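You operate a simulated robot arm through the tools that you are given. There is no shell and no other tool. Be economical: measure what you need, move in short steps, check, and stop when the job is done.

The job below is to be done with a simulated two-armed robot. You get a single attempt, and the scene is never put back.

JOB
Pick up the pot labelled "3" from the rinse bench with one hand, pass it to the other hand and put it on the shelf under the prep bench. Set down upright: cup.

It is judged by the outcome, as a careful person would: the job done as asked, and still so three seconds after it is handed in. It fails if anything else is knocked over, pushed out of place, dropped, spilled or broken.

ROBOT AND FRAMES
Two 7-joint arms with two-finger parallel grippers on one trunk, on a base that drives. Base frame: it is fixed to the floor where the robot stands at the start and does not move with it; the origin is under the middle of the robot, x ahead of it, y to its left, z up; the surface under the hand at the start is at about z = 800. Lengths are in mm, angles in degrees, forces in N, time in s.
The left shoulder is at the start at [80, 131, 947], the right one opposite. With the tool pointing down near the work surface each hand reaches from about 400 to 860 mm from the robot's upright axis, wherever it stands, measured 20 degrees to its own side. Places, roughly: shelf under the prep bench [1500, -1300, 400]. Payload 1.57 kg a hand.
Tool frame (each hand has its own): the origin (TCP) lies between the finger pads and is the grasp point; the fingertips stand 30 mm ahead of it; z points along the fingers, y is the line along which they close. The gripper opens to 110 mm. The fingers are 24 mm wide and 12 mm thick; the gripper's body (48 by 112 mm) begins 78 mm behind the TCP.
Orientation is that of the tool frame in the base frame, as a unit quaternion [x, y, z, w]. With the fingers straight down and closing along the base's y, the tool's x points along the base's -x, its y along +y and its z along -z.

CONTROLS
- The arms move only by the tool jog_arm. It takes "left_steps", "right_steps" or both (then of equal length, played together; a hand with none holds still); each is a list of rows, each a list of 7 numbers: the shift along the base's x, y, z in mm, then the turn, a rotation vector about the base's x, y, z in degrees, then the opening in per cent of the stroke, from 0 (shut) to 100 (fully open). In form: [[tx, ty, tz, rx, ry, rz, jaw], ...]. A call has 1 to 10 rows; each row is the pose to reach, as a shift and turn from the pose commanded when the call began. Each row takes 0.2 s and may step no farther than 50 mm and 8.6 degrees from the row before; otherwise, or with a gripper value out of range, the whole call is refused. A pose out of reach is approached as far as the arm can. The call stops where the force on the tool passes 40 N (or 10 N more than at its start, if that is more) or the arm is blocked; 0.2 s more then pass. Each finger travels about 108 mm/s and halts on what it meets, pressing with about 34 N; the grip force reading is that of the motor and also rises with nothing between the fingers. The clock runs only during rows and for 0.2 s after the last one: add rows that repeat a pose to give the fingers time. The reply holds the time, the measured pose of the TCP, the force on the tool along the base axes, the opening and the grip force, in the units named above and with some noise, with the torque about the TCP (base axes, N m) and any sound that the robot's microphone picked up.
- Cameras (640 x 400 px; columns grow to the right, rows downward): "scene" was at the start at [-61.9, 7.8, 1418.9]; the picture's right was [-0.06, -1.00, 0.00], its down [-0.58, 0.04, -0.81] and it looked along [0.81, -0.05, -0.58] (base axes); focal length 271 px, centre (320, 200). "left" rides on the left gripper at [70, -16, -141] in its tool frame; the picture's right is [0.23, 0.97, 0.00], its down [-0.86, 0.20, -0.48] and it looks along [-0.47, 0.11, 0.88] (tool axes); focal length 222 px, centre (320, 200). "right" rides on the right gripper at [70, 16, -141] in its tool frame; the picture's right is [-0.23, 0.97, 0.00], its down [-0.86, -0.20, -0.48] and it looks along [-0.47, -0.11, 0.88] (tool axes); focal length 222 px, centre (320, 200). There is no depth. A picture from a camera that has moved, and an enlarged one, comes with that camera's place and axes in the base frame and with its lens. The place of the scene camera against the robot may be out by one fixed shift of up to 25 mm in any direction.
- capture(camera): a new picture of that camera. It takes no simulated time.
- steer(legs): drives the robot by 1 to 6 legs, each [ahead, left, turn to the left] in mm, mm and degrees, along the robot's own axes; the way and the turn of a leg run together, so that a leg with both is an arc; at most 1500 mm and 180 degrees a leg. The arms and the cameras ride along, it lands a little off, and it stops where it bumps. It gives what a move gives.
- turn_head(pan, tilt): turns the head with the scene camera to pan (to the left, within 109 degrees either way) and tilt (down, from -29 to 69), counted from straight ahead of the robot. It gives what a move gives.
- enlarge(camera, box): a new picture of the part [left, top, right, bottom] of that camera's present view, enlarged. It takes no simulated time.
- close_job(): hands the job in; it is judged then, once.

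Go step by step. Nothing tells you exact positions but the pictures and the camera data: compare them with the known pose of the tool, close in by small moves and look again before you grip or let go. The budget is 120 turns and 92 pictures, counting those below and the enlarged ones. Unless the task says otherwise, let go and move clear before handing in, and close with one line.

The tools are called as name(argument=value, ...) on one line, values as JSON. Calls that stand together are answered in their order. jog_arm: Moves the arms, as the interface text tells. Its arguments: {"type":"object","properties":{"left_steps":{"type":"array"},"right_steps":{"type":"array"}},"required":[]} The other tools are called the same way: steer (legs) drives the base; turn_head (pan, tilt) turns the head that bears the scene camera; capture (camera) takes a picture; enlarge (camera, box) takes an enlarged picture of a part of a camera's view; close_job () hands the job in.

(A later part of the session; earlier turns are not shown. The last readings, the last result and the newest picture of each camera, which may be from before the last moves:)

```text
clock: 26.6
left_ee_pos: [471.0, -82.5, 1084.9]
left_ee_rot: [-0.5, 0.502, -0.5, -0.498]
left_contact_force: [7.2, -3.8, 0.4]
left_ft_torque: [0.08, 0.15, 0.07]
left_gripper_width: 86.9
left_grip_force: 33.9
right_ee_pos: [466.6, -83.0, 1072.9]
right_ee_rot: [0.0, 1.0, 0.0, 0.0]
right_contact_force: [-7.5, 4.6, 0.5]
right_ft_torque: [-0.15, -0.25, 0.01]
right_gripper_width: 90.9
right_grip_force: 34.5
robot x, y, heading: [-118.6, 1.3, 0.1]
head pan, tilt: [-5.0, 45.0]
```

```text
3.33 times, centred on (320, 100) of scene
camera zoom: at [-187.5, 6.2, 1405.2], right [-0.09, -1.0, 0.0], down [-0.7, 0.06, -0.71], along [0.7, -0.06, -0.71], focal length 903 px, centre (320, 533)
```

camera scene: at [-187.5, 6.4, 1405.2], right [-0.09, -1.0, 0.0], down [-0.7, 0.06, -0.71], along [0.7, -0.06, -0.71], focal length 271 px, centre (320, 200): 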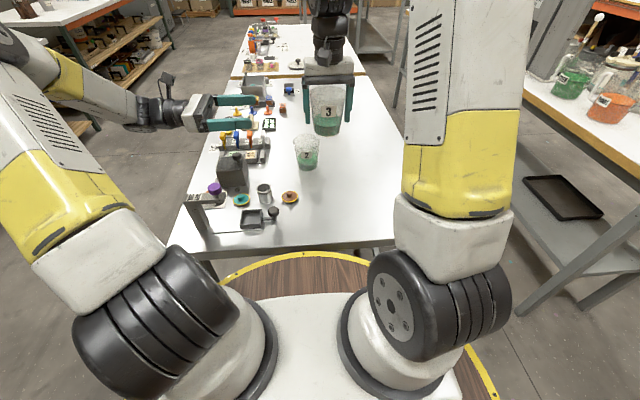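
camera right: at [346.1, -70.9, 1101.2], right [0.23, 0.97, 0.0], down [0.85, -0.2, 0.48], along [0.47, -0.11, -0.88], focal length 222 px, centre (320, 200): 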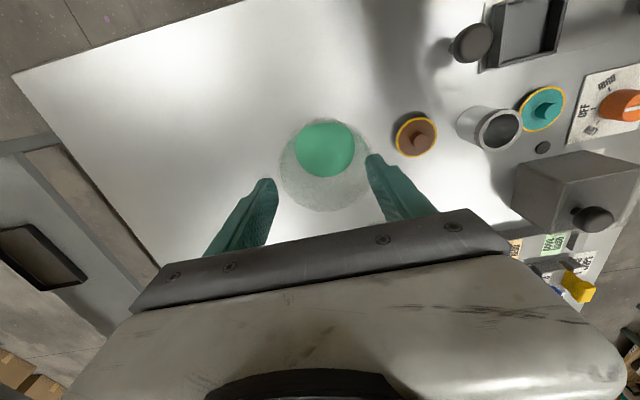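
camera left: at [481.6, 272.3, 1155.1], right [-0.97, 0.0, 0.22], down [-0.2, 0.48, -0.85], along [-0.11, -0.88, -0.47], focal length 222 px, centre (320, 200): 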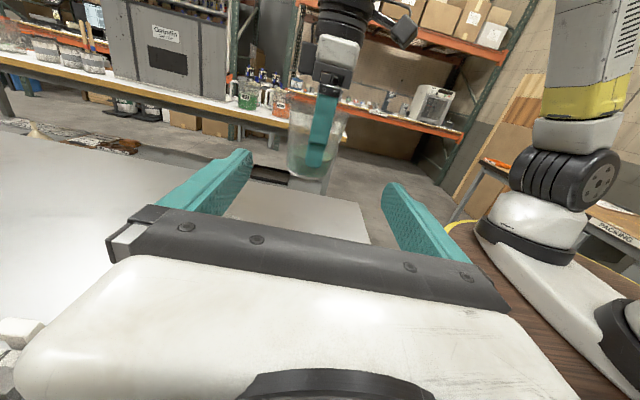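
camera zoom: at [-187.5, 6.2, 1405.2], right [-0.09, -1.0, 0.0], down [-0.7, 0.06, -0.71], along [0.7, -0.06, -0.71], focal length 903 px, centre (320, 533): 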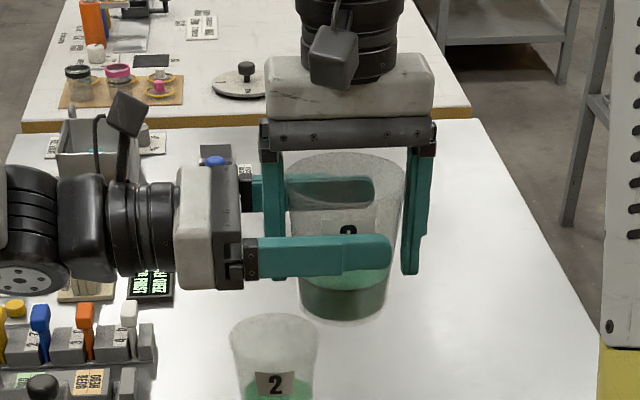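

Both hands now hold the pot (left at 86.9 mm, 34 N). I open the right hand just enough and let the fingers clear, then lift it straight up a bit.

jog_arm(right_steps=[[0, 0, 0, 0, 0, 0, 88], [0, 0, 0, 0, 0, 0, 92], [0, 0, 0, 0, 0, 0, 92], [0, 0, 10, 0, 0, 0, 92], [0, 0, 25, 0, 0, 0, 92]])

enlarge(camera="scene", box=[240, 40, 400, 160])

```text
clock: 27.8
left_ee_pos: [471.8, -82.7, 1085.3]
left_ee_rot: [-0.499, 0.502, -0.499, -0.5]
left_contact_force: [-0.1, 0.9, 0.1]
left_ft_torque: [0.03, 0.02, 0.01]
left_gripper_width: 87.0
left_grip_force: 34.2
right_ee_pos: [466.3, -84.1, 1098.9]
right_ee_rot: [0.0, 1.0, 0.001, 0.0]
right_contact_force: [-0.7, 0.5, -0.5]
right_ft_torque: [0.01, 0.01, 0.02]
right_gripper_width: 101.4
right_grip_force: 0.1
robot x, y, heading: [-124.6, -0.8, 0.2]
head pan, tilt: [-5.0, 45.0]
```

```text
3.33 times, centred on (320, 100) of scene
camera zoom: at [-187.4, 6.2, 1405.2], right [-0.09, -1.0, 0.0], down [-0.7, 0.06, -0.71], along [0.7, -0.06, -0.71], focal length 903 px, centre (320, 533)
```

zoom: 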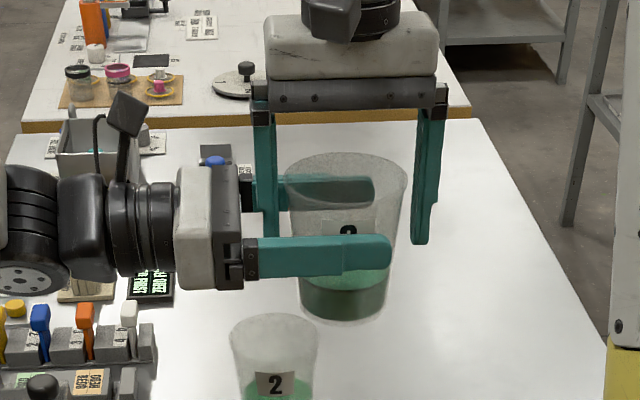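

The left hand holds the pot alone. I lift the right hand clear and move it off to the right.

jog_arm(right_steps=[[0, 0, 20, 0, 0, 0, 92], [0, 0, 45, 0, 0, 0, 92], [0, 0, 75, 0, 0, 0, 92], [0, 0, 100, 0, 0, 0, 92], [0, -30, 110, 0, 0, 0, 92], [0, -70, 110, 0, 0, 0, 92], [-15, -110, 100, 0, 0, 0, 92], [-35, -150, 90, 0, 0, 0, 92], [-55, -190, 80, 0, 0, 0, 92], [-75, -220, 70, 0, 0, 0, 92]])

capture(camera="scene")

```text
clock: 30.0
left_ee_pos: [472.1, -83.0, 1084.5]
left_ee_rot: [-0.498, 0.504, -0.498, -0.5]
left_contact_force: [0.5, -0.7, 0.1]
left_ft_torque: [0.04, -0.01, 0.0]
left_gripper_width: 87.0
left_grip_force: 34.1
right_ee_pos: [392.4, -300.5, 1168.0]
right_ee_rot: [0.0, 1.0, 0.0, -0.001]
right_contact_force: [-0.4, 1.0, 0.1]
right_ft_torque: [-0.03, -0.02, -0.06]
right_gripper_width: 101.4
right_grip_force: 0.1
robot x, y, heading: [-119.3, -2.4, -0.1]
head pan, tilt: [-5.0, 45.0]
```

```text
51 pictures are left
camera scene: at [-187.3, 6.4, 1405.2], right [-0.09, -1.0, 0.0], down [-0.7, 0.06, -0.71], along [0.7, -0.06, -0.71], focal length 271 px, centre (320, 200)
```

scene: 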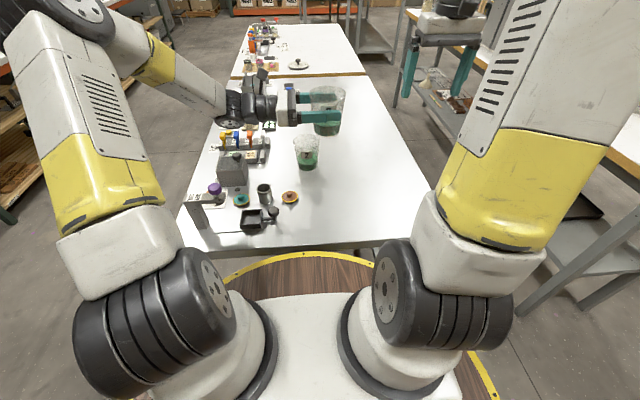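

The handover is done. Before driving, I draw the right hand up and back (to clear the post on the prep bench) and bring the pot left to y≈+80.

jog_arm(right_steps=[[-10, 0, 10, 0, 0, 0, 92], [-25, 0, 20, 0, 0, 0, 92], [-40, 0, 30, 0, 0, 0, 92], [-55, 0, 45, 0, 0, 0, 92], [-70, 0, 60, 0, 0, 0, 92], [-80, 0, 70, 0, 0, 0, 92], [-90, 0, 80, 0, 0, 0, 92], [-100, 0, 90, 0, 0, 0, 92], [-100, 0, 90, 0, 0, 0, 92]], left_steps=[[0, 8, 0, 0, 0, 0, 10], [0, 24, 0, 0, 0, 0, 10], [0, 44, 0, 0, 0, 0, 10], [0, 66, 0, 0, 0, 0, 10], [0, 88, 0, 0, 0, 0, 10], [0, 110, 0, 0, 0, 0, 10], [0, 130, 0, 0, 0, 0, 10], [0, 150, 0, 0, 0, 0, 10], [0, 165, 0, 0, 0, 0, 10]])

turn_head(pan=-60, tilt=45)

capture(camera="scene")

```text
clock: 32.0
left_ee_pos: [470.1, 83.6, 1086.5]
left_ee_rot: [-0.499, 0.503, -0.499, -0.5]
left_contact_force: [-0.3, -0.6, 0.1]
left_ft_torque: [0.01, 0.03, 0.02]
left_gripper_width: 87.0
left_grip_force: 34.5
right_ee_pos: [293.3, -302.3, 1259.1]
right_ee_rot: [0.0, 1.0, 0.0, 0.0]
right_contact_force: [0.0, 0.1, -0.4]
right_ft_torque: [0.0, -0.02, 0.04]
right_gripper_width: 101.1
right_grip_force: 0.0
robot x, y, heading: [-120.4, 1.6, 0.1]
head pan, tilt: [-5.0, 45.0]
```

```text
clock: 33.2
left_ee_pos: [470.0, 83.4, 1085.1]
left_ee_rot: [-0.499, 0.503, -0.499, -0.499]
left_contact_force: [-0.4, 0.2, -0.3]
left_ft_torque: [0.03, -0.01, 0.01]
left_gripper_width: 86.8
left_grip_force: 34.1
right_ee_pos: [292.5, -302.7, 1258.3]
right_ee_rot: [0.0, 1.0, -0.001, 0.0]
right_contact_force: [0.1, -0.6, 0.7]
right_ft_torque: [0.02, 0.01, -0.04]
right_gripper_width: 100.9
right_grip_force: 0.0
robot x, y, heading: [-116.4, 4.9, 0.1]
head pan, tilt: [-60.0, 45.0]
```

```text
50 pictures are left
camera scene: at [-227.9, -57.1, 1405.2], right [-0.87, -0.5, 0.0], down [-0.35, 0.61, -0.71], along [0.35, -0.61, -0.71], focal length 271 px, centre (320, 200)
```

scene: 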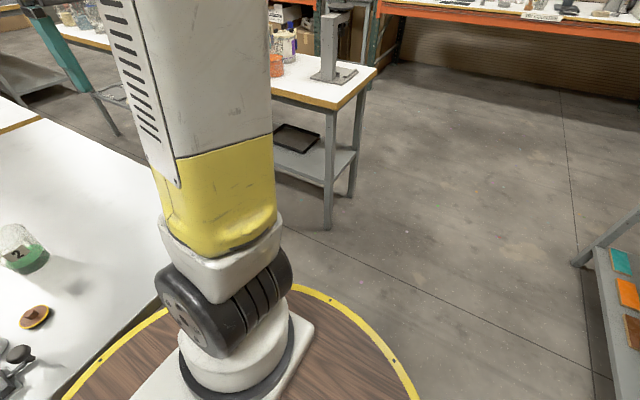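

The way to the right is clear of anything on the floor. I back off slightly and drive right in two legs, checking midway.

steer(legs=[[-40, 0, 0], [0, -250, 0]])

capture(camera="left")

```text
clock: 35.5
left_ee_pos: [431.1, -170.9, 1085.0]
left_ee_rot: [-0.498, 0.504, -0.498, -0.5]
left_contact_force: [-0.3, -0.1, -0.9]
left_ft_torque: [0.05, -0.02, -0.02]
left_gripper_width: 86.7
left_grip_force: 33.9
right_ee_pos: [250.6, -557.6, 1258.3]
right_ee_rot: [0.0, 1.0, 0.0, 0.0]
right_contact_force: [0.4, -0.1, 0.2]
right_ft_torque: [0.03, 0.01, 0.01]
right_gripper_width: 101.5
right_grip_force: 0.1
robot x, y, heading: [-162.4, -252.7, 0.0]
head pan, tilt: [-60.0, 45.0]
```

```text
49 pictures are left
camera left: at [445.7, -29.8, 1155.2], right [-0.97, 0.0, 0.22], down [-0.19, 0.48, -0.85], along [-0.11, -0.88, -0.47], focal length 222 px, centre (320, 200)
```

left: 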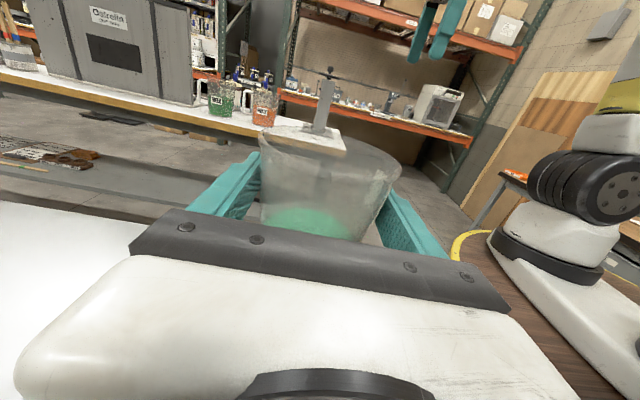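

The pot rides steadily in the left hand. I continue right.

steer(legs=[[0, -500, 0]])

turn_head(pan=-38, tilt=45)

capture(camera="scene")

capture(camera="left")

```text
clock: 38.5
left_ee_pos: [429.3, -678.3, 1086.6]
left_ee_rot: [-0.5, 0.503, -0.499, -0.498]
left_contact_force: [-0.1, 1.0, 0.5]
left_ft_torque: [0.02, 0.0, 0.02]
left_gripper_width: 86.9
left_grip_force: 34.0
right_ee_pos: [250.9, -1064.6, 1258.1]
right_ee_rot: [-0.001, 1.0, 0.0, 0.0]
right_contact_force: [0.6, -0.9, 0.8]
right_ft_torque: [0.03, 0.0, 0.02]
right_gripper_width: 101.3
right_grip_force: 0.0
robot x, y, heading: [-161.5, -760.1, -0.1]
head pan, tilt: [-60.0, 45.0]
```

```text
clock: 39.4
left_ee_pos: [429.1, -676.9, 1084.9]
left_ee_rot: [-0.499, 0.503, -0.499, -0.499]
left_contact_force: [0.0, -0.3, 0.6]
left_ft_torque: [0.02, -0.02, 0.01]
left_gripper_width: 87.1
left_grip_force: 34.1
right_ee_pos: [252.0, -1064.4, 1258.5]
right_ee_rot: [0.0, 1.0, 0.0, 0.0]
right_contact_force: [0.8, 0.0, 0.3]
right_ft_torque: [-0.02, -0.01, 0.01]
right_gripper_width: 101.2
right_grip_force: 0.1
robot x, y, heading: [-161.6, -761.1, -0.2]
head pan, tilt: [-38.0, 45.0]
```

```text
48 pictures are left
camera scene: at [-245.8, -798.9, 1405.2], right [-0.62, -0.79, 0.0], down [-0.56, 0.44, -0.71], along [0.56, -0.44, -0.71], focal length 271 px, centre (320, 200)
```

scene: 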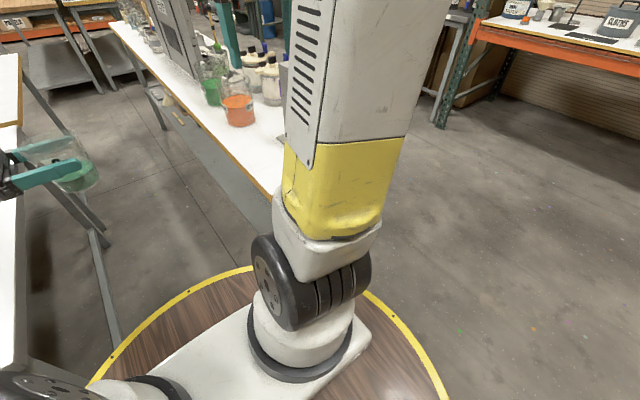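

```text
47 pictures are left
camera left: at [444.7, -536.7, 1155.2], right [-0.97, 0.0, 0.22], down [-0.2, 0.48, -0.85], along [-0.11, -0.88, -0.47], focal length 222 px, centre (320, 200)
```

left: 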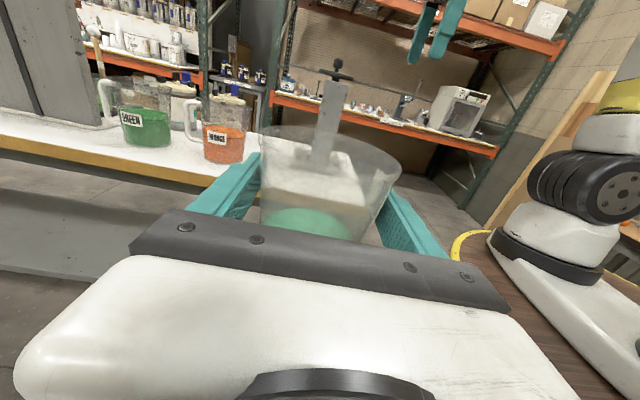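

The bench front edge is at y≈-1050. I drive 255 mm further right, leaving the pot just in front of the bench edge.

steer(legs=[[0, -255, 0]])

turn_head(pan=-5, tilt=50)

capture(camera="scene")

capture(camera="left")

```text
clock: 41.2
left_ee_pos: [429.3, -929.2, 1085.4]
left_ee_rot: [-0.5, 0.503, -0.5, -0.498]
left_contact_force: [-0.4, 0.9, -0.2]
left_ft_torque: [-0.03, -0.03, 0.01]
left_gripper_width: 86.8
left_grip_force: 33.9
right_ee_pos: [251.1, -1316.5, 1259.1]
right_ee_rot: [-0.001, 1.0, 0.0, 0.0]
right_contact_force: [-0.3, 0.0, 0.5]
right_ft_torque: [0.01, -0.02, 0.0]
right_gripper_width: 101.0
right_grip_force: 0.1
robot x, y, heading: [-160.1, -1015.1, 0.1]
head pan, tilt: [-38.0, 45.0]
```

```text
clock: 42.2
left_ee_pos: [429.4, -929.5, 1085.9]
left_ee_rot: [-0.5, 0.502, -0.499, -0.499]
left_contact_force: [-0.7, -0.2, 0.5]
left_ft_torque: [-0.03, -0.03, -0.01]
left_gripper_width: 86.7
left_grip_force: 33.5
right_ee_pos: [252.9, -1315.5, 1258.3]
right_ee_rot: [0.0, 1.0, 0.0, 0.0]
right_contact_force: [-0.2, -0.6, 0.1]
right_ft_torque: [0.05, 0.05, 0.02]
right_gripper_width: 101.0
right_grip_force: 0.1
robot x, y, heading: [-161.6, -1015.6, 0.3]
head pan, tilt: [-5.0, 50.0]
```

```text
46 pictures are left
camera scene: at [-232.9, -1007.3, 1398.3], right [-0.09, -1.0, 0.0], down [-0.76, 0.07, -0.64], along [0.64, -0.06, -0.77], focal length 271 px, centre (320, 200)
```

scene: 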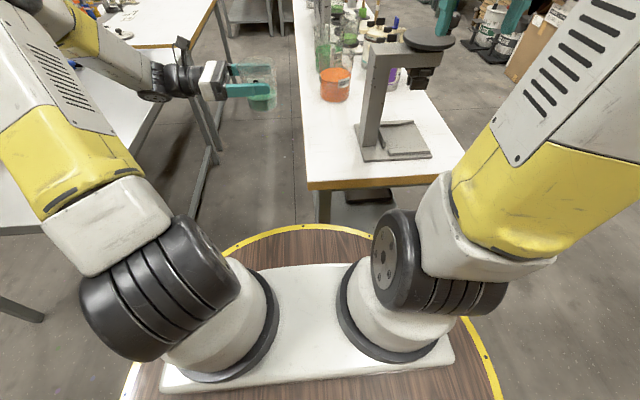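

```text
45 pictures are left
camera left: at [444.7, -787.9, 1155.2], right [-0.97, 0.0, 0.22], down [-0.2, 0.48, -0.85], along [-0.11, -0.88, -0.47], focal length 222 px, centre (320, 200)
```

left: 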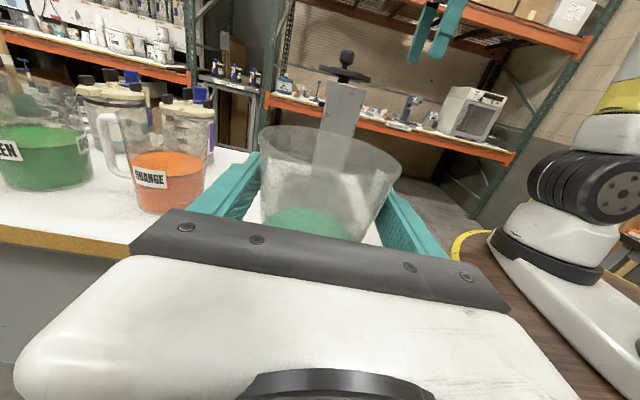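

The pot is about 50 mm in front of the bench edge with free air below. I lower it upright in stages, nudging it slightly away from the edge.

jog_arm(left_steps=[[5, 10, -10, 0, 0, 0, 10], [10, 20, -30, 0, 0, 0, 10], [15, 20, -55, 0, 0, 0, 10], [20, 20, -85, 0, 0, 0, 10], [25, 20, -115, 0, 0, 0, 10], [30, 20, -145, 0, 0, 0, 10], [30, 20, -175, 0, 0, 0, 10], [30, 20, -205, 0, 0, 0, 10], [30, 20, -230, 0, 0, 0, 10], [30, 20, -245, 0, 0, 0, 10]])

capture(camera="scene")

capture(camera="left")

```text
clock: 44.4
left_ee_pos: [459.3, -906.0, 841.2]
left_ee_rot: [-0.5, 0.502, -0.499, -0.499]
left_contact_force: [-0.1, 0.5, 0.3]
left_ft_torque: [0.02, 0.03, 0.0]
left_gripper_width: 86.9
left_grip_force: 33.9
right_ee_pos: [251.8, -1316.4, 1259.2]
right_ee_rot: [0.0, 1.0, 0.0, 0.001]
right_contact_force: [-1.2, -0.3, 0.5]
right_ft_torque: [0.0, -0.01, 0.02]
right_gripper_width: 101.2
right_grip_force: 0.0
robot x, y, heading: [-157.1, -1018.3, 0.3]
head pan, tilt: [-5.0, 50.0]
```

```text
44 pictures are left
camera scene: at [-233.0, -1007.3, 1398.3], right [-0.09, -1.0, 0.0], down [-0.76, 0.07, -0.64], along [0.64, -0.06, -0.77], focal length 271 px, centre (320, 200)
```

scene: 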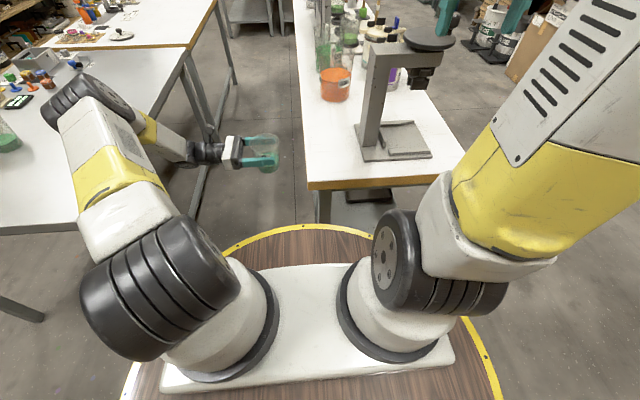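

```text
43 pictures are left
camera left: at [474.6, -766.1, 910.4], right [-0.97, 0.0, 0.22], down [-0.2, 0.48, -0.85], along [-0.11, -0.88, -0.47], focal length 222 px, centre (320, 200)
```

left: 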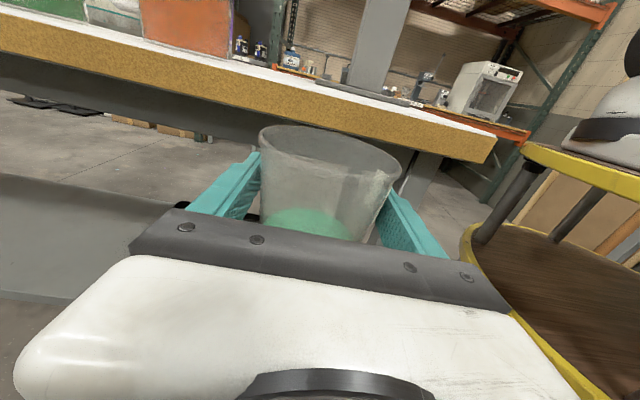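

The forearm stays well clear of both benches and the pot is steady. I continue lowering in stages, watching for any contact.

jog_arm(left_steps=[[0, 0, -20, 0, 0, 0, 10], [0, 0, -40, 0, 0, 0, 10], [0, 0, -60, 0, 0, 0, 10], [0, 0, -80, 0, 0, 0, 10], [0, 0, -100, 0, 0, 0, 10], [0, 0, -120, 0, 0, 0, 10], [0, 0, -140, 0, 0, 0, 10], [0, 0, -160, 0, 0, 0, 10], [0, 0, -180, 0, 0, 0, 10], [0, 0, -195, 0, 0, 0, 10]])

capture(camera="scene")

capture(camera="left")

```text
clock: 46.6
left_ee_pos: [460.4, -908.8, 645.7]
left_ee_rot: [-0.5, 0.502, -0.499, -0.499]
left_contact_force: [0.1, 0.3, -0.4]
left_ft_torque: [0.05, -0.02, 0.0]
left_gripper_width: 86.9
left_grip_force: 33.6
right_ee_pos: [251.3, -1317.4, 1260.0]
right_ee_rot: [-0.001, 1.0, 0.0, -0.001]
right_contact_force: [-0.2, -0.5, -0.4]
right_ft_torque: [0.01, -0.01, 0.0]
right_gripper_width: 101.1
right_grip_force: 0.0
robot x, y, heading: [-154.3, -1013.8, 0.1]
head pan, tilt: [-5.0, 50.0]
```

```text
42 pictures are left
camera scene: at [-233.0, -1007.2, 1398.3], right [-0.09, -1.0, 0.0], down [-0.76, 0.07, -0.64], along [0.64, -0.06, -0.77], focal length 271 px, centre (320, 200)
```

scene: 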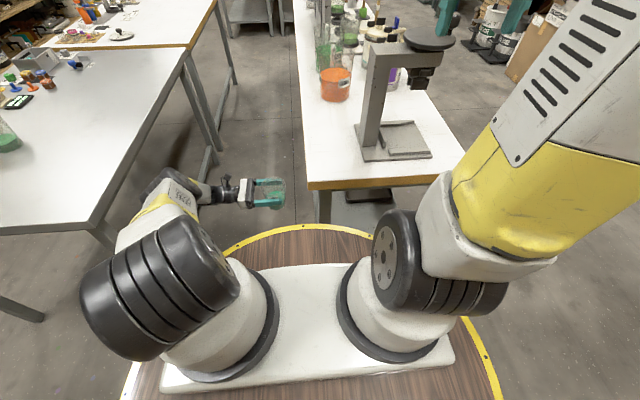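

```text
41 pictures are left
camera left: at [475.0, -767.3, 715.1], right [-0.97, 0.0, 0.22], down [-0.2, 0.48, -0.85], along [-0.11, -0.88, -0.47], focal length 222 px, centre (320, 200)
```

left: 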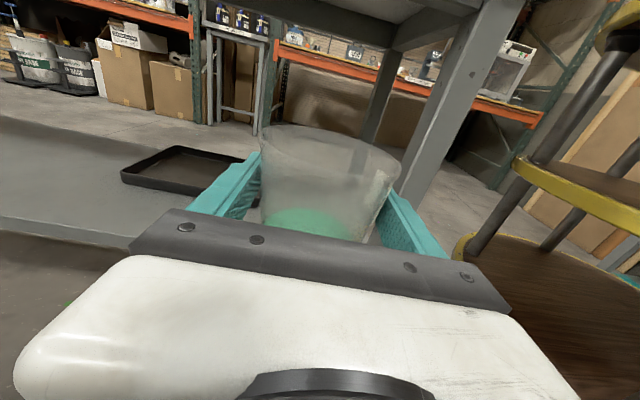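

The shelf, its tray and the front leg are clearly visible now. I lower some more and triangulate the shelf edge.

jog_arm(left_steps=[[0, 0, -20, 0, 0, 0, 10], [0, 0, -40, 0, 0, 0, 10], [0, 0, -60, 0, 0, 0, 10], [0, 0, -80, 0, 0, 0, 10], [0, 0, -100, 0, 0, 0, 10], [0, 0, -110, 0, 0, 0, 10]])

capture(camera="left")

capture(camera="scene")

```text
clock: 48.0
left_ee_pos: [434.8, -893.6, 602.4]
left_ee_rot: [-0.5, 0.502, -0.5, -0.498]
left_contact_force: [-0.1, 0.4, 0.5]
left_ft_torque: [0.0, 0.01, 0.02]
left_gripper_width: 87.0
left_grip_force: 33.6
left hand out of reach, approached as far as the arm can: row 2, 3, 4, 5, 6
right_ee_pos: [251.9, -1317.0, 1259.5]
right_ee_rot: [0.0, 1.0, 0.0, 0.0]
right_contact_force: [0.3, -0.3, -0.2]
right_ft_torque: [0.04, 0.0, -0.02]
right_gripper_width: 101.1
right_grip_force: 0.2
robot x, y, heading: [-160.6, -1012.9, 0.1]
head pan, tilt: [-5.0, 50.0]
```

```text
40 pictures are left
camera left: at [451.3, -752.3, 672.6], right [-0.97, 0.0, 0.22], down [-0.2, 0.48, -0.85], along [-0.11, -0.88, -0.47], focal length 222 px, centre (320, 200)
```

left: 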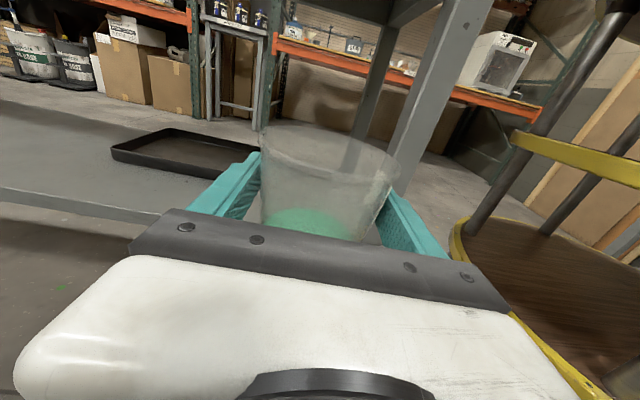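

```text
39 pictures are left
camera scene: at [-232.8, -1007.4, 1398.3], right [-0.09, -1.0, 0.0], down [-0.76, 0.07, -0.64], along [0.64, -0.06, -0.77], focal length 271 px, centre (320, 200)
```

scene: 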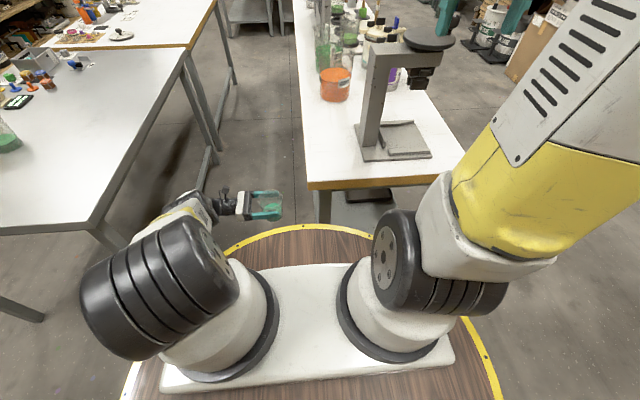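

That spot is at the arm's reach limit, so the base must stand closer and be turned. I raise the pot again first, then reposition to about (0, -740) facing the bench corner diagonally.

jog_arm(left_steps=[[0, 10, 30, 0, 0, 0, 10], [0, 10, 60, 0, 0, 0, 10], [0, 10, 90, 0, 0, 0, 10], [0, 10, 120, 0, 0, 0, 10], [0, 10, 160, 0, 0, 0, 10], [0, 10, 200, 0, 0, 0, 10], [0, 10, 240, 0, 0, 0, 10], [0, 10, 280, 0, 0, 0, 10], [0, 10, 320, 0, 0, 0, 10], [0, 10, 350, 0, 0, 0, 10]])

```text
clock: 50.2
left_ee_pos: [433.7, -878.9, 950.0]
left_ee_rot: [-0.5, 0.502, -0.5, -0.498]
left_contact_force: [0.3, 0.7, -1.2]
left_ft_torque: [0.0, 0.0, -0.02]
left_gripper_width: 86.7
left_grip_force: 34.3
right_ee_pos: [253.5, -1315.6, 1257.9]
right_ee_rot: [-0.001, 1.0, 0.0, 0.0]
right_contact_force: [0.1, -0.2, -0.2]
right_ft_torque: [-0.02, 0.02, -0.03]
right_gripper_width: 101.4
right_grip_force: 0.0
robot x, y, heading: [-162.7, -1010.1, 0.2]
head pan, tilt: [-5.0, 50.0]
```

The commanded pose follows the reached one. I raise the pot to travel height and yaw the hand 45° to the left so it will point at the bench after the base turns.

jog_arm(left_steps=[[0, 0, 20, 0, 0, 7.5, 10], [0, 10, 45, 0, 0, 15, 10], [0, 20, 70, 0, 0, 22.5, 10], [5, 30, 95, 0, 0, 30, 10], [10, 40, 115, 0, 0, 37.5, 10], [15, 50, 130, 0, 0, 45, 10]])

capture(camera="scene")

```text
clock: 51.6
left_ee_pos: [447.6, -827.5, 1078.5]
left_ee_rot: [0.654, -0.272, 0.652, 0.269]
left_contact_force: [0.0, -0.4, -0.8]
left_ft_torque: [-0.01, -0.01, -0.06]
left_gripper_width: 86.7
left_grip_force: 34.3
right_ee_pos: [251.6, -1315.7, 1258.5]
right_ee_rot: [-0.002, 1.0, 0.0, 0.0]
right_contact_force: [0.3, -0.2, 0.4]
right_ft_torque: [-0.02, -0.01, 0.0]
right_gripper_width: 101.0
right_grip_force: 0.1
robot x, y, heading: [-156.3, -1015.8, -0.0]
head pan, tilt: [-5.0, 50.0]
```

```text
38 pictures are left
camera scene: at [-232.8, -1007.1, 1398.3], right [-0.09, -1.0, 0.0], down [-0.76, 0.07, -0.64], along [0.64, -0.06, -0.77], focal length 271 px, centre (320, 200)
```

scene: 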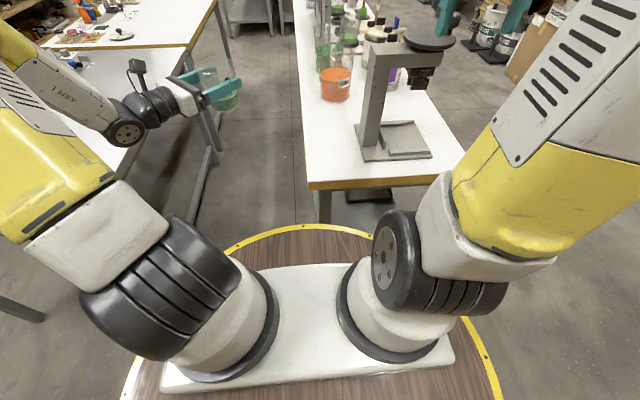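

Clear. I drive left 275 mm, turn 45° to the right, then ease toward (0, -740).

steer(legs=[[0, 275, 0], [0, 0, -45]])

capture(camera="scene")

```text
clock: 55.6
left_ee_pos: [395.8, -1044.9, 1078.9]
left_ee_rot: [-0.496, 0.507, -0.496, -0.502]
left_contact_force: [-0.6, 0.4, 0.4]
left_ft_torque: [0.0, 0.01, 0.03]
left_gripper_width: 86.8
left_grip_force: 33.9
right_ee_pos: [-90.5, -1244.5, 1258.6]
right_ee_rot: [0.388, 0.922, 0.0, 0.0]
right_contact_force: [0.0, 0.4, -0.6]
right_ft_torque: [0.05, 0.0, 0.02]
right_gripper_width: 101.2
right_grip_force: 0.1
robot x, y, heading: [-162.5, -740.7, -45.6]
head pan, tilt: [-5.0, 50.0]
```

```text
37 pictures are left
camera scene: at [-219.7, -685.2, 1398.3], right [-0.77, -0.63, 0.0], down [-0.48, 0.59, -0.64], along [0.41, -0.5, -0.77], focal length 271 px, centre (320, 200)
```

scene: 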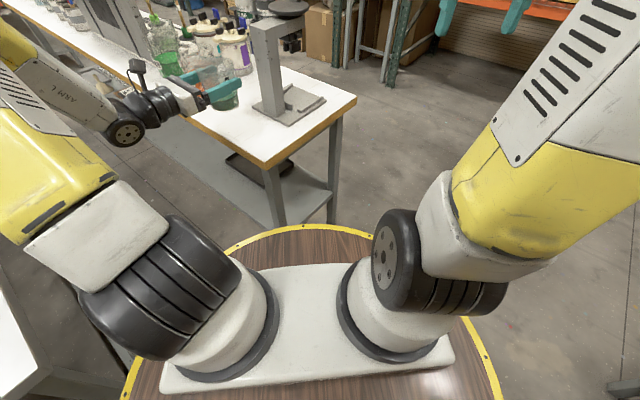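

The bench corner is at about (270, -1050). I draw the pot back away from the bench edge first, then ease the base forward-left.

jog_arm(left_steps=[[-5, 15, 0, 0, 0, 0, 10], [-15, 35, 0, 0, 0, 0, 10], [-25, 60, 0, 0, 0, 0, 10], [-35, 85, 0, 0, 0, 0, 10], [-40, 105, 0, 0, 0, 0, 10], [-40, 115, 0, 0, 0, 0, 10]])

steer(legs=[[112, 114, 0.6]])

capture(camera="scene")

capture(camera="left")

```text
clock: 57.0
left_ee_pos: [354.2, -929.4, 1079.3]
left_ee_rot: [-0.497, 0.505, -0.496, -0.501]
left_contact_force: [-0.1, 0.0, -0.1]
left_ft_torque: [0.04, 0.0, 0.0]
left_gripper_width: 87.0
left_grip_force: 33.3
right_ee_pos: [-90.7, -1244.0, 1258.0]
right_ee_rot: [0.389, 0.921, 0.0, 0.0]
right_contact_force: [-0.9, 0.1, 0.1]
right_ft_torque: [-0.02, -0.02, -0.01]
right_gripper_width: 101.0
right_grip_force: 0.0
robot x, y, heading: [-160.7, -742.1, -45.9]
head pan, tilt: [-5.0, 50.0]
```

```text
clock: 58.4
left_ee_pos: [518.3, -919.7, 1078.8]
left_ee_rot: [-0.5, 0.502, -0.499, -0.499]
left_contact_force: [-0.6, -0.3, 0.0]
left_ft_torque: [0.01, 0.0, 0.01]
left_gripper_width: 87.2
left_grip_force: 33.9
right_ee_pos: [78.0, -1242.5, 1259.2]
right_ee_rot: [0.382, 0.924, 0.0, 0.001]
right_contact_force: [-0.5, -0.4, 0.2]
right_ft_torque: [-0.02, -0.02, -0.02]
right_gripper_width: 101.3
right_grip_force: 0.1
robot x, y, heading: [-1.0, -737.6, -45.0]
head pan, tilt: [-5.0, 50.0]
```

```text
36 pictures are left
camera scene: at [-59.6, -684.7, 1398.3], right [-0.77, -0.64, 0.0], down [-0.49, 0.59, -0.64], along [0.41, -0.49, -0.77], focal length 271 px, centre (320, 200)
```

scene: 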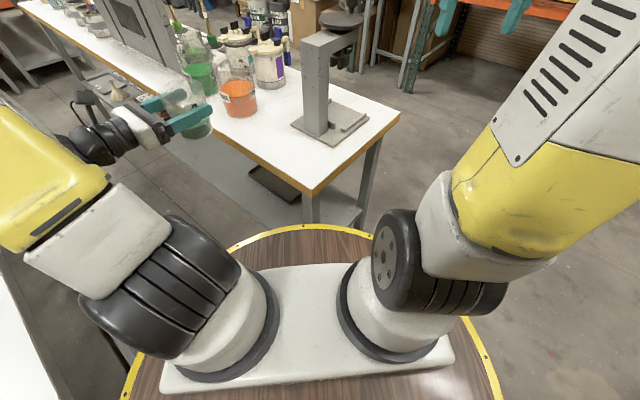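

```text
35 pictures are left
camera left: at [533.6, -780.1, 1148.7], right [-0.97, 0.0, 0.22], down [-0.2, 0.48, -0.85], along [-0.11, -0.88, -0.47], focal length 222 px, centre (320, 200)
```

left: 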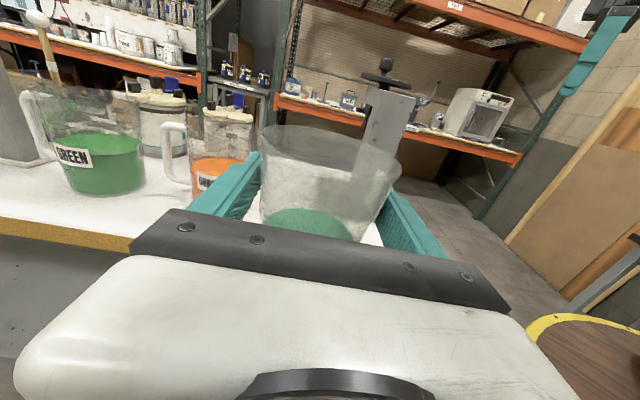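

The base now stands well. I lower the pot in front of the bench at x≈440.

jog_arm(left_steps=[[-10, 0, -15, 0, 0, 0, 10], [-20, 0, -40, 0, 0, 0, 10], [-30, 0, -70, 0, 0, 0, 10], [-40, 0, -100, 0, 0, 0, 10], [-50, 0, -130, 0, 0, 0, 10], [-60, 0, -160, 0, 0, 0, 10], [-70, 0, -190, 0, 0, 0, 10], [-75, 0, -220, 0, 0, 0, 10], [-75, 0, -250, 0, 0, 0, 10], [-75, 0, -270, 0, 0, 0, 10]])

capture(camera="scene")

```text
clock: 60.6
left_ee_pos: [442.1, -919.7, 809.3]
left_ee_rot: [-0.5, 0.502, -0.5, -0.499]
left_contact_force: [-1.0, 0.5, 0.3]
left_ft_torque: [0.05, -0.02, 0.0]
left_gripper_width: 87.0
left_grip_force: 34.2
right_ee_pos: [76.9, -1243.0, 1259.0]
right_ee_rot: [0.381, 0.925, -0.001, 0.0]
right_contact_force: [-0.3, 0.8, -0.1]
right_ft_torque: [0.01, -0.01, 0.0]
right_gripper_width: 101.2
right_grip_force: 0.0
robot x, y, heading: [1.3, -736.3, -44.9]
head pan, tilt: [-5.0, 50.0]
```

```text
34 pictures are left
camera scene: at [-59.6, -684.7, 1398.3], right [-0.77, -0.64, 0.0], down [-0.49, 0.59, -0.64], along [0.41, -0.49, -0.77], focal length 271 px, centre (320, 200)
```

scene: 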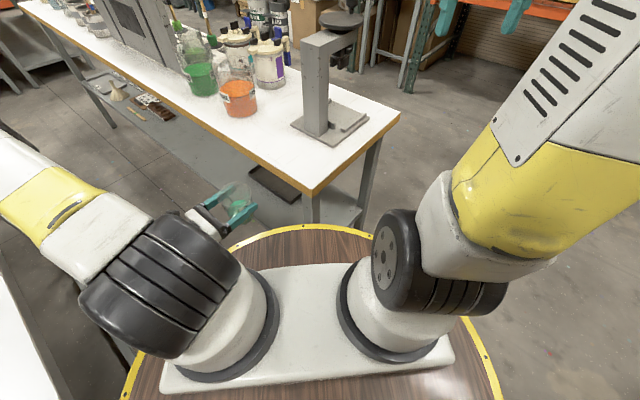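

The upper arm swings out of view to the left, so I check the elbow's clearance from the rinse bench before going lower.

turn_head(pan=35, tilt=50)

capture(camera="scene")

```text
clock: 61.7
left_ee_pos: [442.7, -919.9, 809.1]
left_ee_rot: [-0.5, 0.502, -0.5, -0.499]
left_contact_force: [-0.1, 0.1, 0.6]
left_ft_torque: [-0.01, -0.02, 0.0]
left_gripper_width: 87.2
left_grip_force: 33.4
right_ee_pos: [77.8, -1243.4, 1259.1]
right_ee_rot: [0.382, 0.924, 0.0, 0.0]
right_contact_force: [0.5, -0.7, -0.7]
right_ft_torque: [-0.02, 0.0, -0.01]
right_gripper_width: 101.1
right_grip_force: 0.1
robot x, y, heading: [-2.0, -737.9, -44.7]
head pan, tilt: [35.0, 50.0]
```

```text
33 pictures are left
camera scene: at [-33.2, -639.1, 1398.3], right [-0.17, -0.98, 0.0], down [-0.75, 0.13, -0.64], along [0.63, -0.11, -0.77], focal length 271 px, centre (320, 200)
```

scene: 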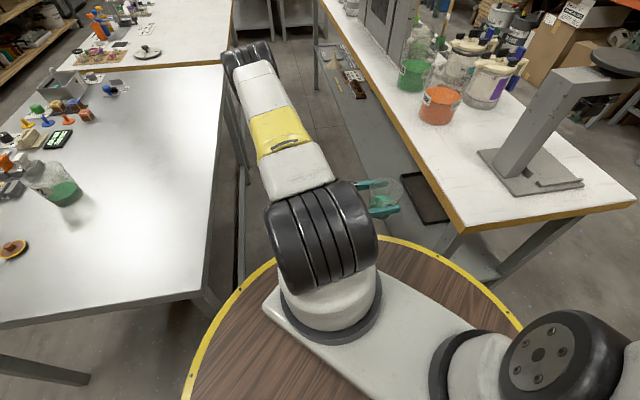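

The elbow hangs over the aisle, clear of both benches. I continue down.

jog_arm(left_steps=[[0, 0, -20, 0, 0, 0, 10], [0, 0, -45, 0, 0, 0, 10], [0, 0, -70, 0, 0, 0, 10], [0, 0, -95, 0, 0, 0, 10], [0, 0, -120, 0, 0, 0, 10], [0, 0, -145, 0, 0, 0, 10], [0, 0, -170, 0, 0, 0, 10], [0, 0, -190, 0, 0, 0, 10], [0, 0, -205, 0, 0, 0, 10]])

capture(camera="scene")

capture(camera="left")

```text
clock: 63.7
left_ee_pos: [442.7, -921.0, 604.6]
left_ee_rot: [-0.5, 0.502, -0.5, -0.498]
left_contact_force: [-0.2, -0.6, 0.4]
left_ft_torque: [0.02, -0.02, -0.01]
left_gripper_width: 86.8
left_grip_force: 34.0
right_ee_pos: [76.7, -1243.0, 1259.4]
right_ee_rot: [0.382, 0.924, 0.0, 0.0]
right_contact_force: [1.0, -1.0, 0.2]
right_ft_torque: [0.01, 0.0, 0.02]
right_gripper_width: 101.2
right_grip_force: 0.0
robot x, y, heading: [1.5, -733.9, -45.0]
head pan, tilt: [35.0, 50.0]
```

```text
32 pictures are left
camera scene: at [-33.2, -639.0, 1398.3], right [-0.17, -0.98, 0.0], down [-0.75, 0.13, -0.64], along [0.63, -0.11, -0.77], focal length 271 px, centre (320, 200)
```

scene: 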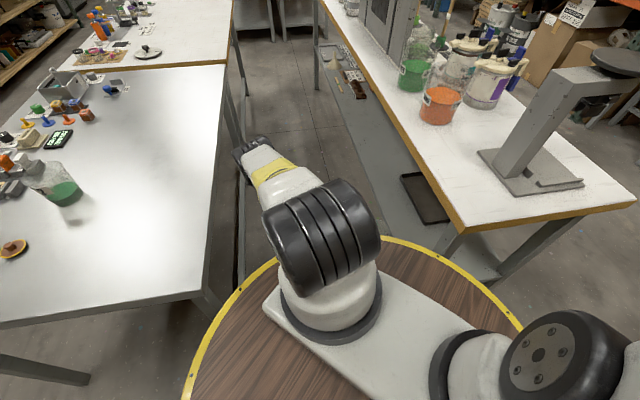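

```text
31 pictures are left
camera left: at [457.9, -780.8, 674.1], right [-0.97, 0.0, 0.22], down [-0.2, 0.48, -0.85], along [-0.11, -0.88, -0.47], focal length 222 px, centre (320, 200)
```

left: 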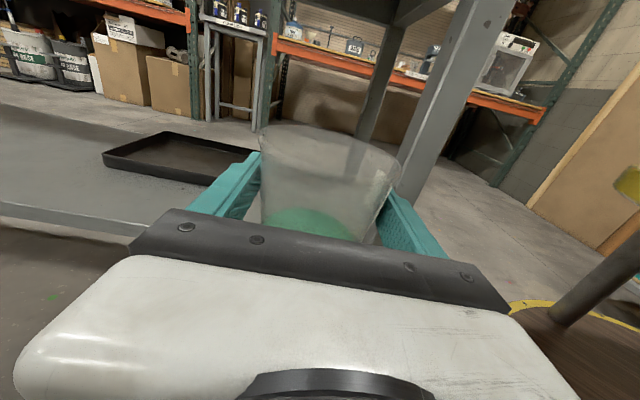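

Within reach now, all clear. I enlarge the view of the shelf edge to fix its height and place.

enlarge(camera="left", box=[0, 100, 240, 250])

jog_arm(left_steps=[[0, 0, -20, 0, 0, 0, 10], [0, 0, -40, 0, 0, 0, 10], [0, 0, -55, 0, 0, 0, 10]])

enlarge(camera="left", box=[0, 100, 240, 250])

```text
2.67 times, centred on (120, 175) of left
camera zoom: at [457.9, -780.8, 674.1], right [-0.97, 0.0, 0.22], down [-0.2, 0.48, -0.85], along [-0.11, -0.88, -0.47], focal length 592 px, centre (853, 267)
```

zoom: 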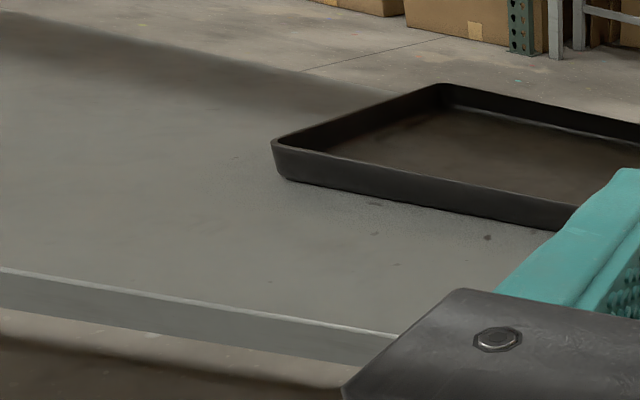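

```text
clock: 64.5
left_ee_pos: [444.8, -920.6, 549.2]
left_ee_rot: [-0.5, 0.502, -0.5, -0.498]
left_contact_force: [0.7, -0.5, 0.1]
left_ft_torque: [0.03, -0.02, 0.0]
left_gripper_width: 86.7
left_grip_force: 34.0
right_ee_pos: [77.5, -1242.9, 1258.7]
right_ee_rot: [0.381, 0.924, 0.0, -0.001]
right_contact_force: [-0.2, 0.4, 0.1]
right_ft_torque: [0.03, 0.0, 0.01]
right_gripper_width: 101.3
right_grip_force: 0.0
robot x, y, heading: [0.1, -737.4, -44.8]
head pan, tilt: [35.0, 50.0]
```

```text
2.67 times, centred on (120, 175) of left
camera zoom: at [459.5, -780.9, 618.7], right [-0.97, 0.0, 0.22], down [-0.2, 0.48, -0.85], along [-0.11, -0.88, -0.47], focal length 592 px, centre (853, 267)
```

zoom: 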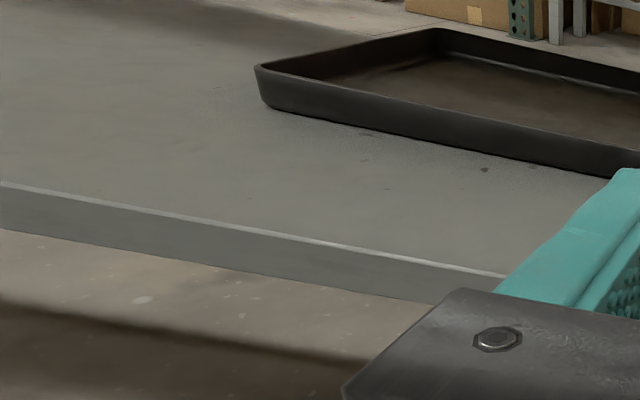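

Shelf top ≈ z 421, front edge at y≈-1062; the leg is at x≤320 and the tray starts at y≈-1225. I slide the pot in at about 58 mm above the shelf, checking midway.

jog_arm(left_steps=[[0, -15, 0, 0, 0, 0, 10], [0, -35, 0, 0, 0, 0, 10], [0, -55, 0, 0, 0, 0, 10], [0, -75, 0, 0, 0, 0, 10], [0, -95, 0, 0, 0, 0, 10], [0, -115, 0, 0, 0, 0, 10], [0, -130, 0, 0, 0, 0, 10]])

capture(camera="left")

turn_head(pan=5, tilt=45)

capture(camera="scene")

```text
clock: 66.1
left_ee_pos: [442.8, -1051.1, 548.0]
left_ee_rot: [-0.499, 0.504, -0.499, -0.498]
left_contact_force: [-0.2, 1.7, 0.8]
left_ft_torque: [0.0, -0.03, 0.02]
left_gripper_width: 86.7
left_grip_force: 33.5
right_ee_pos: [77.4, -1243.6, 1258.6]
right_ee_rot: [0.381, 0.924, 0.0, 0.0]
right_contact_force: [-0.4, -0.8, 0.3]
right_ft_torque: [0.01, -0.01, -0.03]
right_gripper_width: 101.0
right_grip_force: 0.1
robot x, y, heading: [-1.2, -734.4, -44.7]
head pan, tilt: [35.0, 50.0]
```

```text
28 pictures are left
camera left: at [458.5, -909.7, 617.8], right [-0.97, 0.0, 0.22], down [-0.2, 0.48, -0.85], along [-0.11, -0.88, -0.47], focal length 222 px, centre (320, 200)
```

left: 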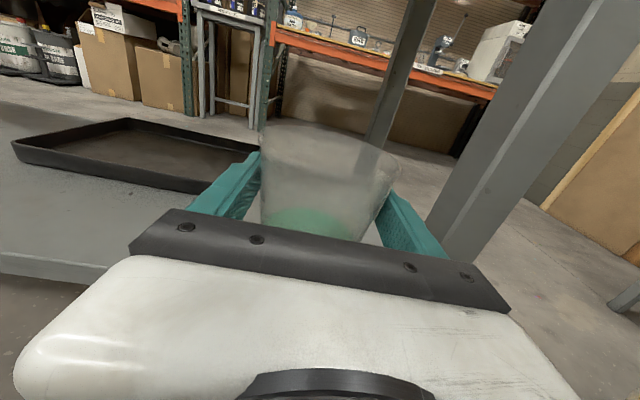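

```text
clock: 67.0
left_ee_pos: [442.4, -1051.7, 548.5]
left_ee_rot: [-0.499, 0.502, -0.499, -0.499]
left_contact_force: [0.9, -0.1, -0.2]
left_ft_torque: [0.0, -0.01, -0.01]
left_gripper_width: 86.6
left_grip_force: 34.2
right_ee_pos: [77.5, -1242.5, 1258.7]
right_ee_rot: [0.382, 0.924, 0.001, 0.001]
right_contact_force: [-0.8, -0.1, 0.3]
right_ft_torque: [0.02, 0.01, -0.02]
right_gripper_width: 101.3
right_grip_force: 0.0
robot x, y, heading: [-0.2, -734.0, -44.9]
head pan, tilt: [5.0, 45.0]
```

```text
27 pictures are left
camera scene: at [-46.7, -677.9, 1405.2], right [-0.64, -0.77, 0.0], down [-0.54, 0.45, -0.71], along [0.54, -0.45, -0.71], focal length 271 px, centre (320, 200)
```

scene: 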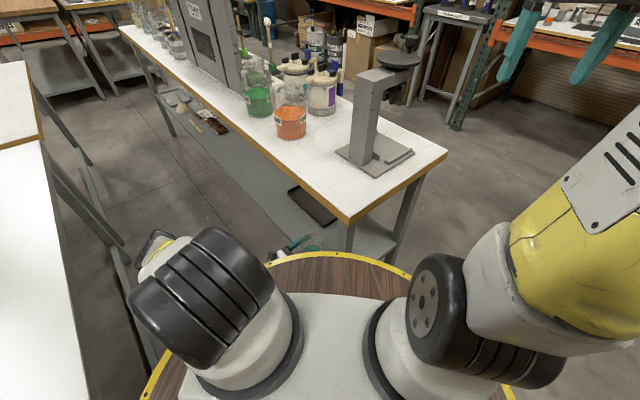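

Consistent: shelf top z≈422, edge y≈-1060. I push in another 100 mm, then lower to near contact.

jog_arm(left_steps=[[0, -20, 0, 0, 0, 0, 10], [0, -40, 0, 0, 0, 0, 10], [0, -60, 0, 0, 0, 0, 10], [0, -80, 0, 0, 0, 0, 10], [0, -100, 0, 0, 0, 0, 10], [0, -100, -15, 0, 0, 0, 10], [0, -100, -30, 0, 0, 0, 10], [0, -100, -38, 0, 0, 0, 10]])

capture(camera="left")

enlarge(camera="scene", box=[230, 160, 430, 285])

```text
clock: 68.8
left_ee_pos: [444.9, -1151.4, 518.0]
left_ee_rot: [-0.499, 0.503, -0.499, -0.499]
left_contact_force: [0.5, 0.4, -0.5]
left_ft_torque: [-0.01, -0.02, 0.0]
left_gripper_width: 86.6
left_grip_force: 34.1
left hand out of reach, approached as far as the arm can: row 8
right_ee_pos: [77.8, -1243.0, 1258.1]
right_ee_rot: [0.382, 0.924, 0.0, 0.0]
right_contact_force: [-0.5, 0.9, 0.7]
right_ft_torque: [-0.02, 0.0, 0.0]
right_gripper_width: 101.3
right_grip_force: 0.1
robot x, y, heading: [-3.1, -736.3, -44.9]
head pan, tilt: [5.0, 45.0]
```

```text
26 pictures are left
camera left: at [460.7, -1010.6, 587.1], right [-0.97, 0.0, 0.22], down [-0.2, 0.48, -0.85], along [-0.11, -0.88, -0.47], focal length 222 px, centre (320, 200)
```

left: 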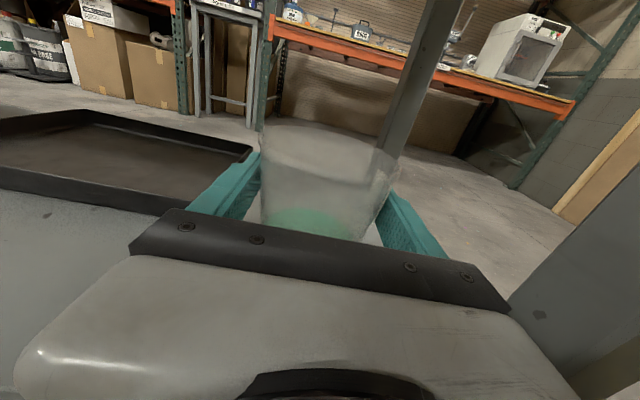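

```text
3.20 times, centred on (330, 222) of scene
camera zoom: at [-46.7, -677.9, 1405.2], right [-0.64, -0.77, 0.0], down [-0.54, 0.45, -0.71], along [0.54, -0.45, -0.71], focal length 867 px, centre (288, 128)
```

zoom: 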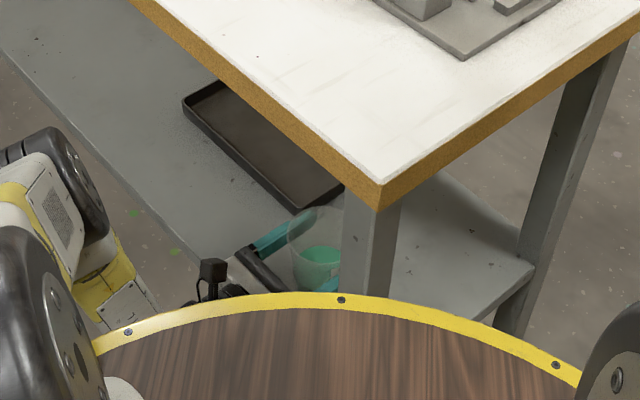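

The arm runs out of reach about 24 mm above the shelf. I nudge the base 45 mm toward +x (still clear of the corner), moving the pot 45 mm along the free shelf.

steer(legs=[[32, 32, 0]])

jog_arm(left_steps=[[-10, 0, 0, 0, 0, 0, 10], [-20, 5, 0, 0, 0, 0, 10], [-30, 10, 0, 0, 0, 0, 10], [-38, 10, -5, 0, 0, 0, 10], [-38, 10, -10, 0, 0, 0, 10], [-38, 10, -14, 0, 0, 0, 10]])

enlarge(camera="scene", box=[230, 160, 430, 285])

```text
clock: 69.7
left_ee_pos: [490.5, -1151.3, 517.8]
left_ee_rot: [-0.5, 0.502, -0.499, -0.498]
left_contact_force: [-1.1, 0.3, -0.6]
left_ft_torque: [0.01, 0.0, 0.01]
left_gripper_width: 86.6
left_grip_force: 34.0
right_ee_pos: [121.8, -1242.9, 1259.5]
right_ee_rot: [0.382, 0.924, -0.001, 0.0]
right_contact_force: [-0.1, -0.9, -0.3]
right_ft_torque: [-0.04, 0.0, -0.02]
right_gripper_width: 101.2
right_grip_force: 0.0
robot x, y, heading: [42.0, -737.3, -45.1]
head pan, tilt: [5.0, 45.0]
```

```text
clock: 71.1
left_ee_pos: [456.6, -1144.0, 517.9]
left_ee_rot: [-0.5, 0.503, -0.5, -0.498]
left_contact_force: [-0.1, 0.6, -0.5]
left_ft_torque: [-0.03, -0.01, 0.03]
left_gripper_width: 86.1
left_grip_force: 34.6
left hand out of reach, approached as far as the arm can: row 4, 5, 6
right_ee_pos: [122.5, -1243.9, 1258.7]
right_ee_rot: [0.382, 0.924, 0.0, 0.0]
right_contact_force: [-0.5, 1.0, -0.5]
right_ft_torque: [0.0, 0.01, 0.01]
right_gripper_width: 101.1
right_grip_force: 0.0
robot x, y, heading: [45.5, -735.4, -45.0]
head pan, tilt: [5.0, 45.0]
```

```text
3.20 times, centred on (330, 222) of scene
camera zoom: at [-1.8, -678.5, 1405.2], right [-0.64, -0.77, 0.0], down [-0.54, 0.45, -0.71], along [0.54, -0.45, -0.71], focal length 867 px, centre (288, 128)
```

zoom: 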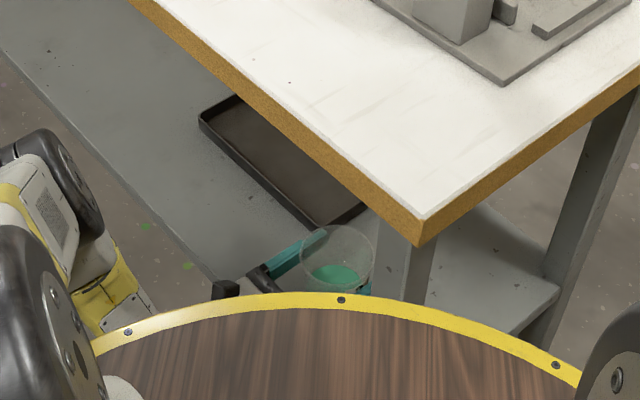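

The limit at z≈518 looks like a joint limit, not distance. I test whether yawing the hand a bit about the pot's axis frees some downward travel.

jog_arm(left_steps=[[0, 0, 2, 0, 0, -8, 10], [0, 0, 2, 0, 0, -16, 10], [0, 0, -4, 0, 0, -16, 10], [0, 0, -10, 0, 0, -16, 10], [0, 0, -16, 0, 0, -16, 10]])

```text
clock: 72.3
left_ee_pos: [457.4, -1144.5, 519.1]
left_ee_rot: [-0.425, 0.567, -0.426, -0.563]
left_contact_force: [0.3, -0.1, -0.3]
left_ft_torque: [0.02, 0.01, 0.0]
left_gripper_width: 86.4
left_grip_force: 33.9
left hand out of reach, approached as far as the arm can: row 3, 4, 5
right_ee_pos: [122.5, -1244.2, 1259.0]
right_ee_rot: [0.382, 0.924, 0.001, 0.0]
right_contact_force: [0.0, 0.2, -0.7]
right_ft_torque: [-0.02, -0.02, 0.0]
right_gripper_width: 101.3
right_grip_force: 0.0
robot x, y, heading: [43.8, -738.7, -45.0]
head pan, tilt: [5.0, 45.0]
```

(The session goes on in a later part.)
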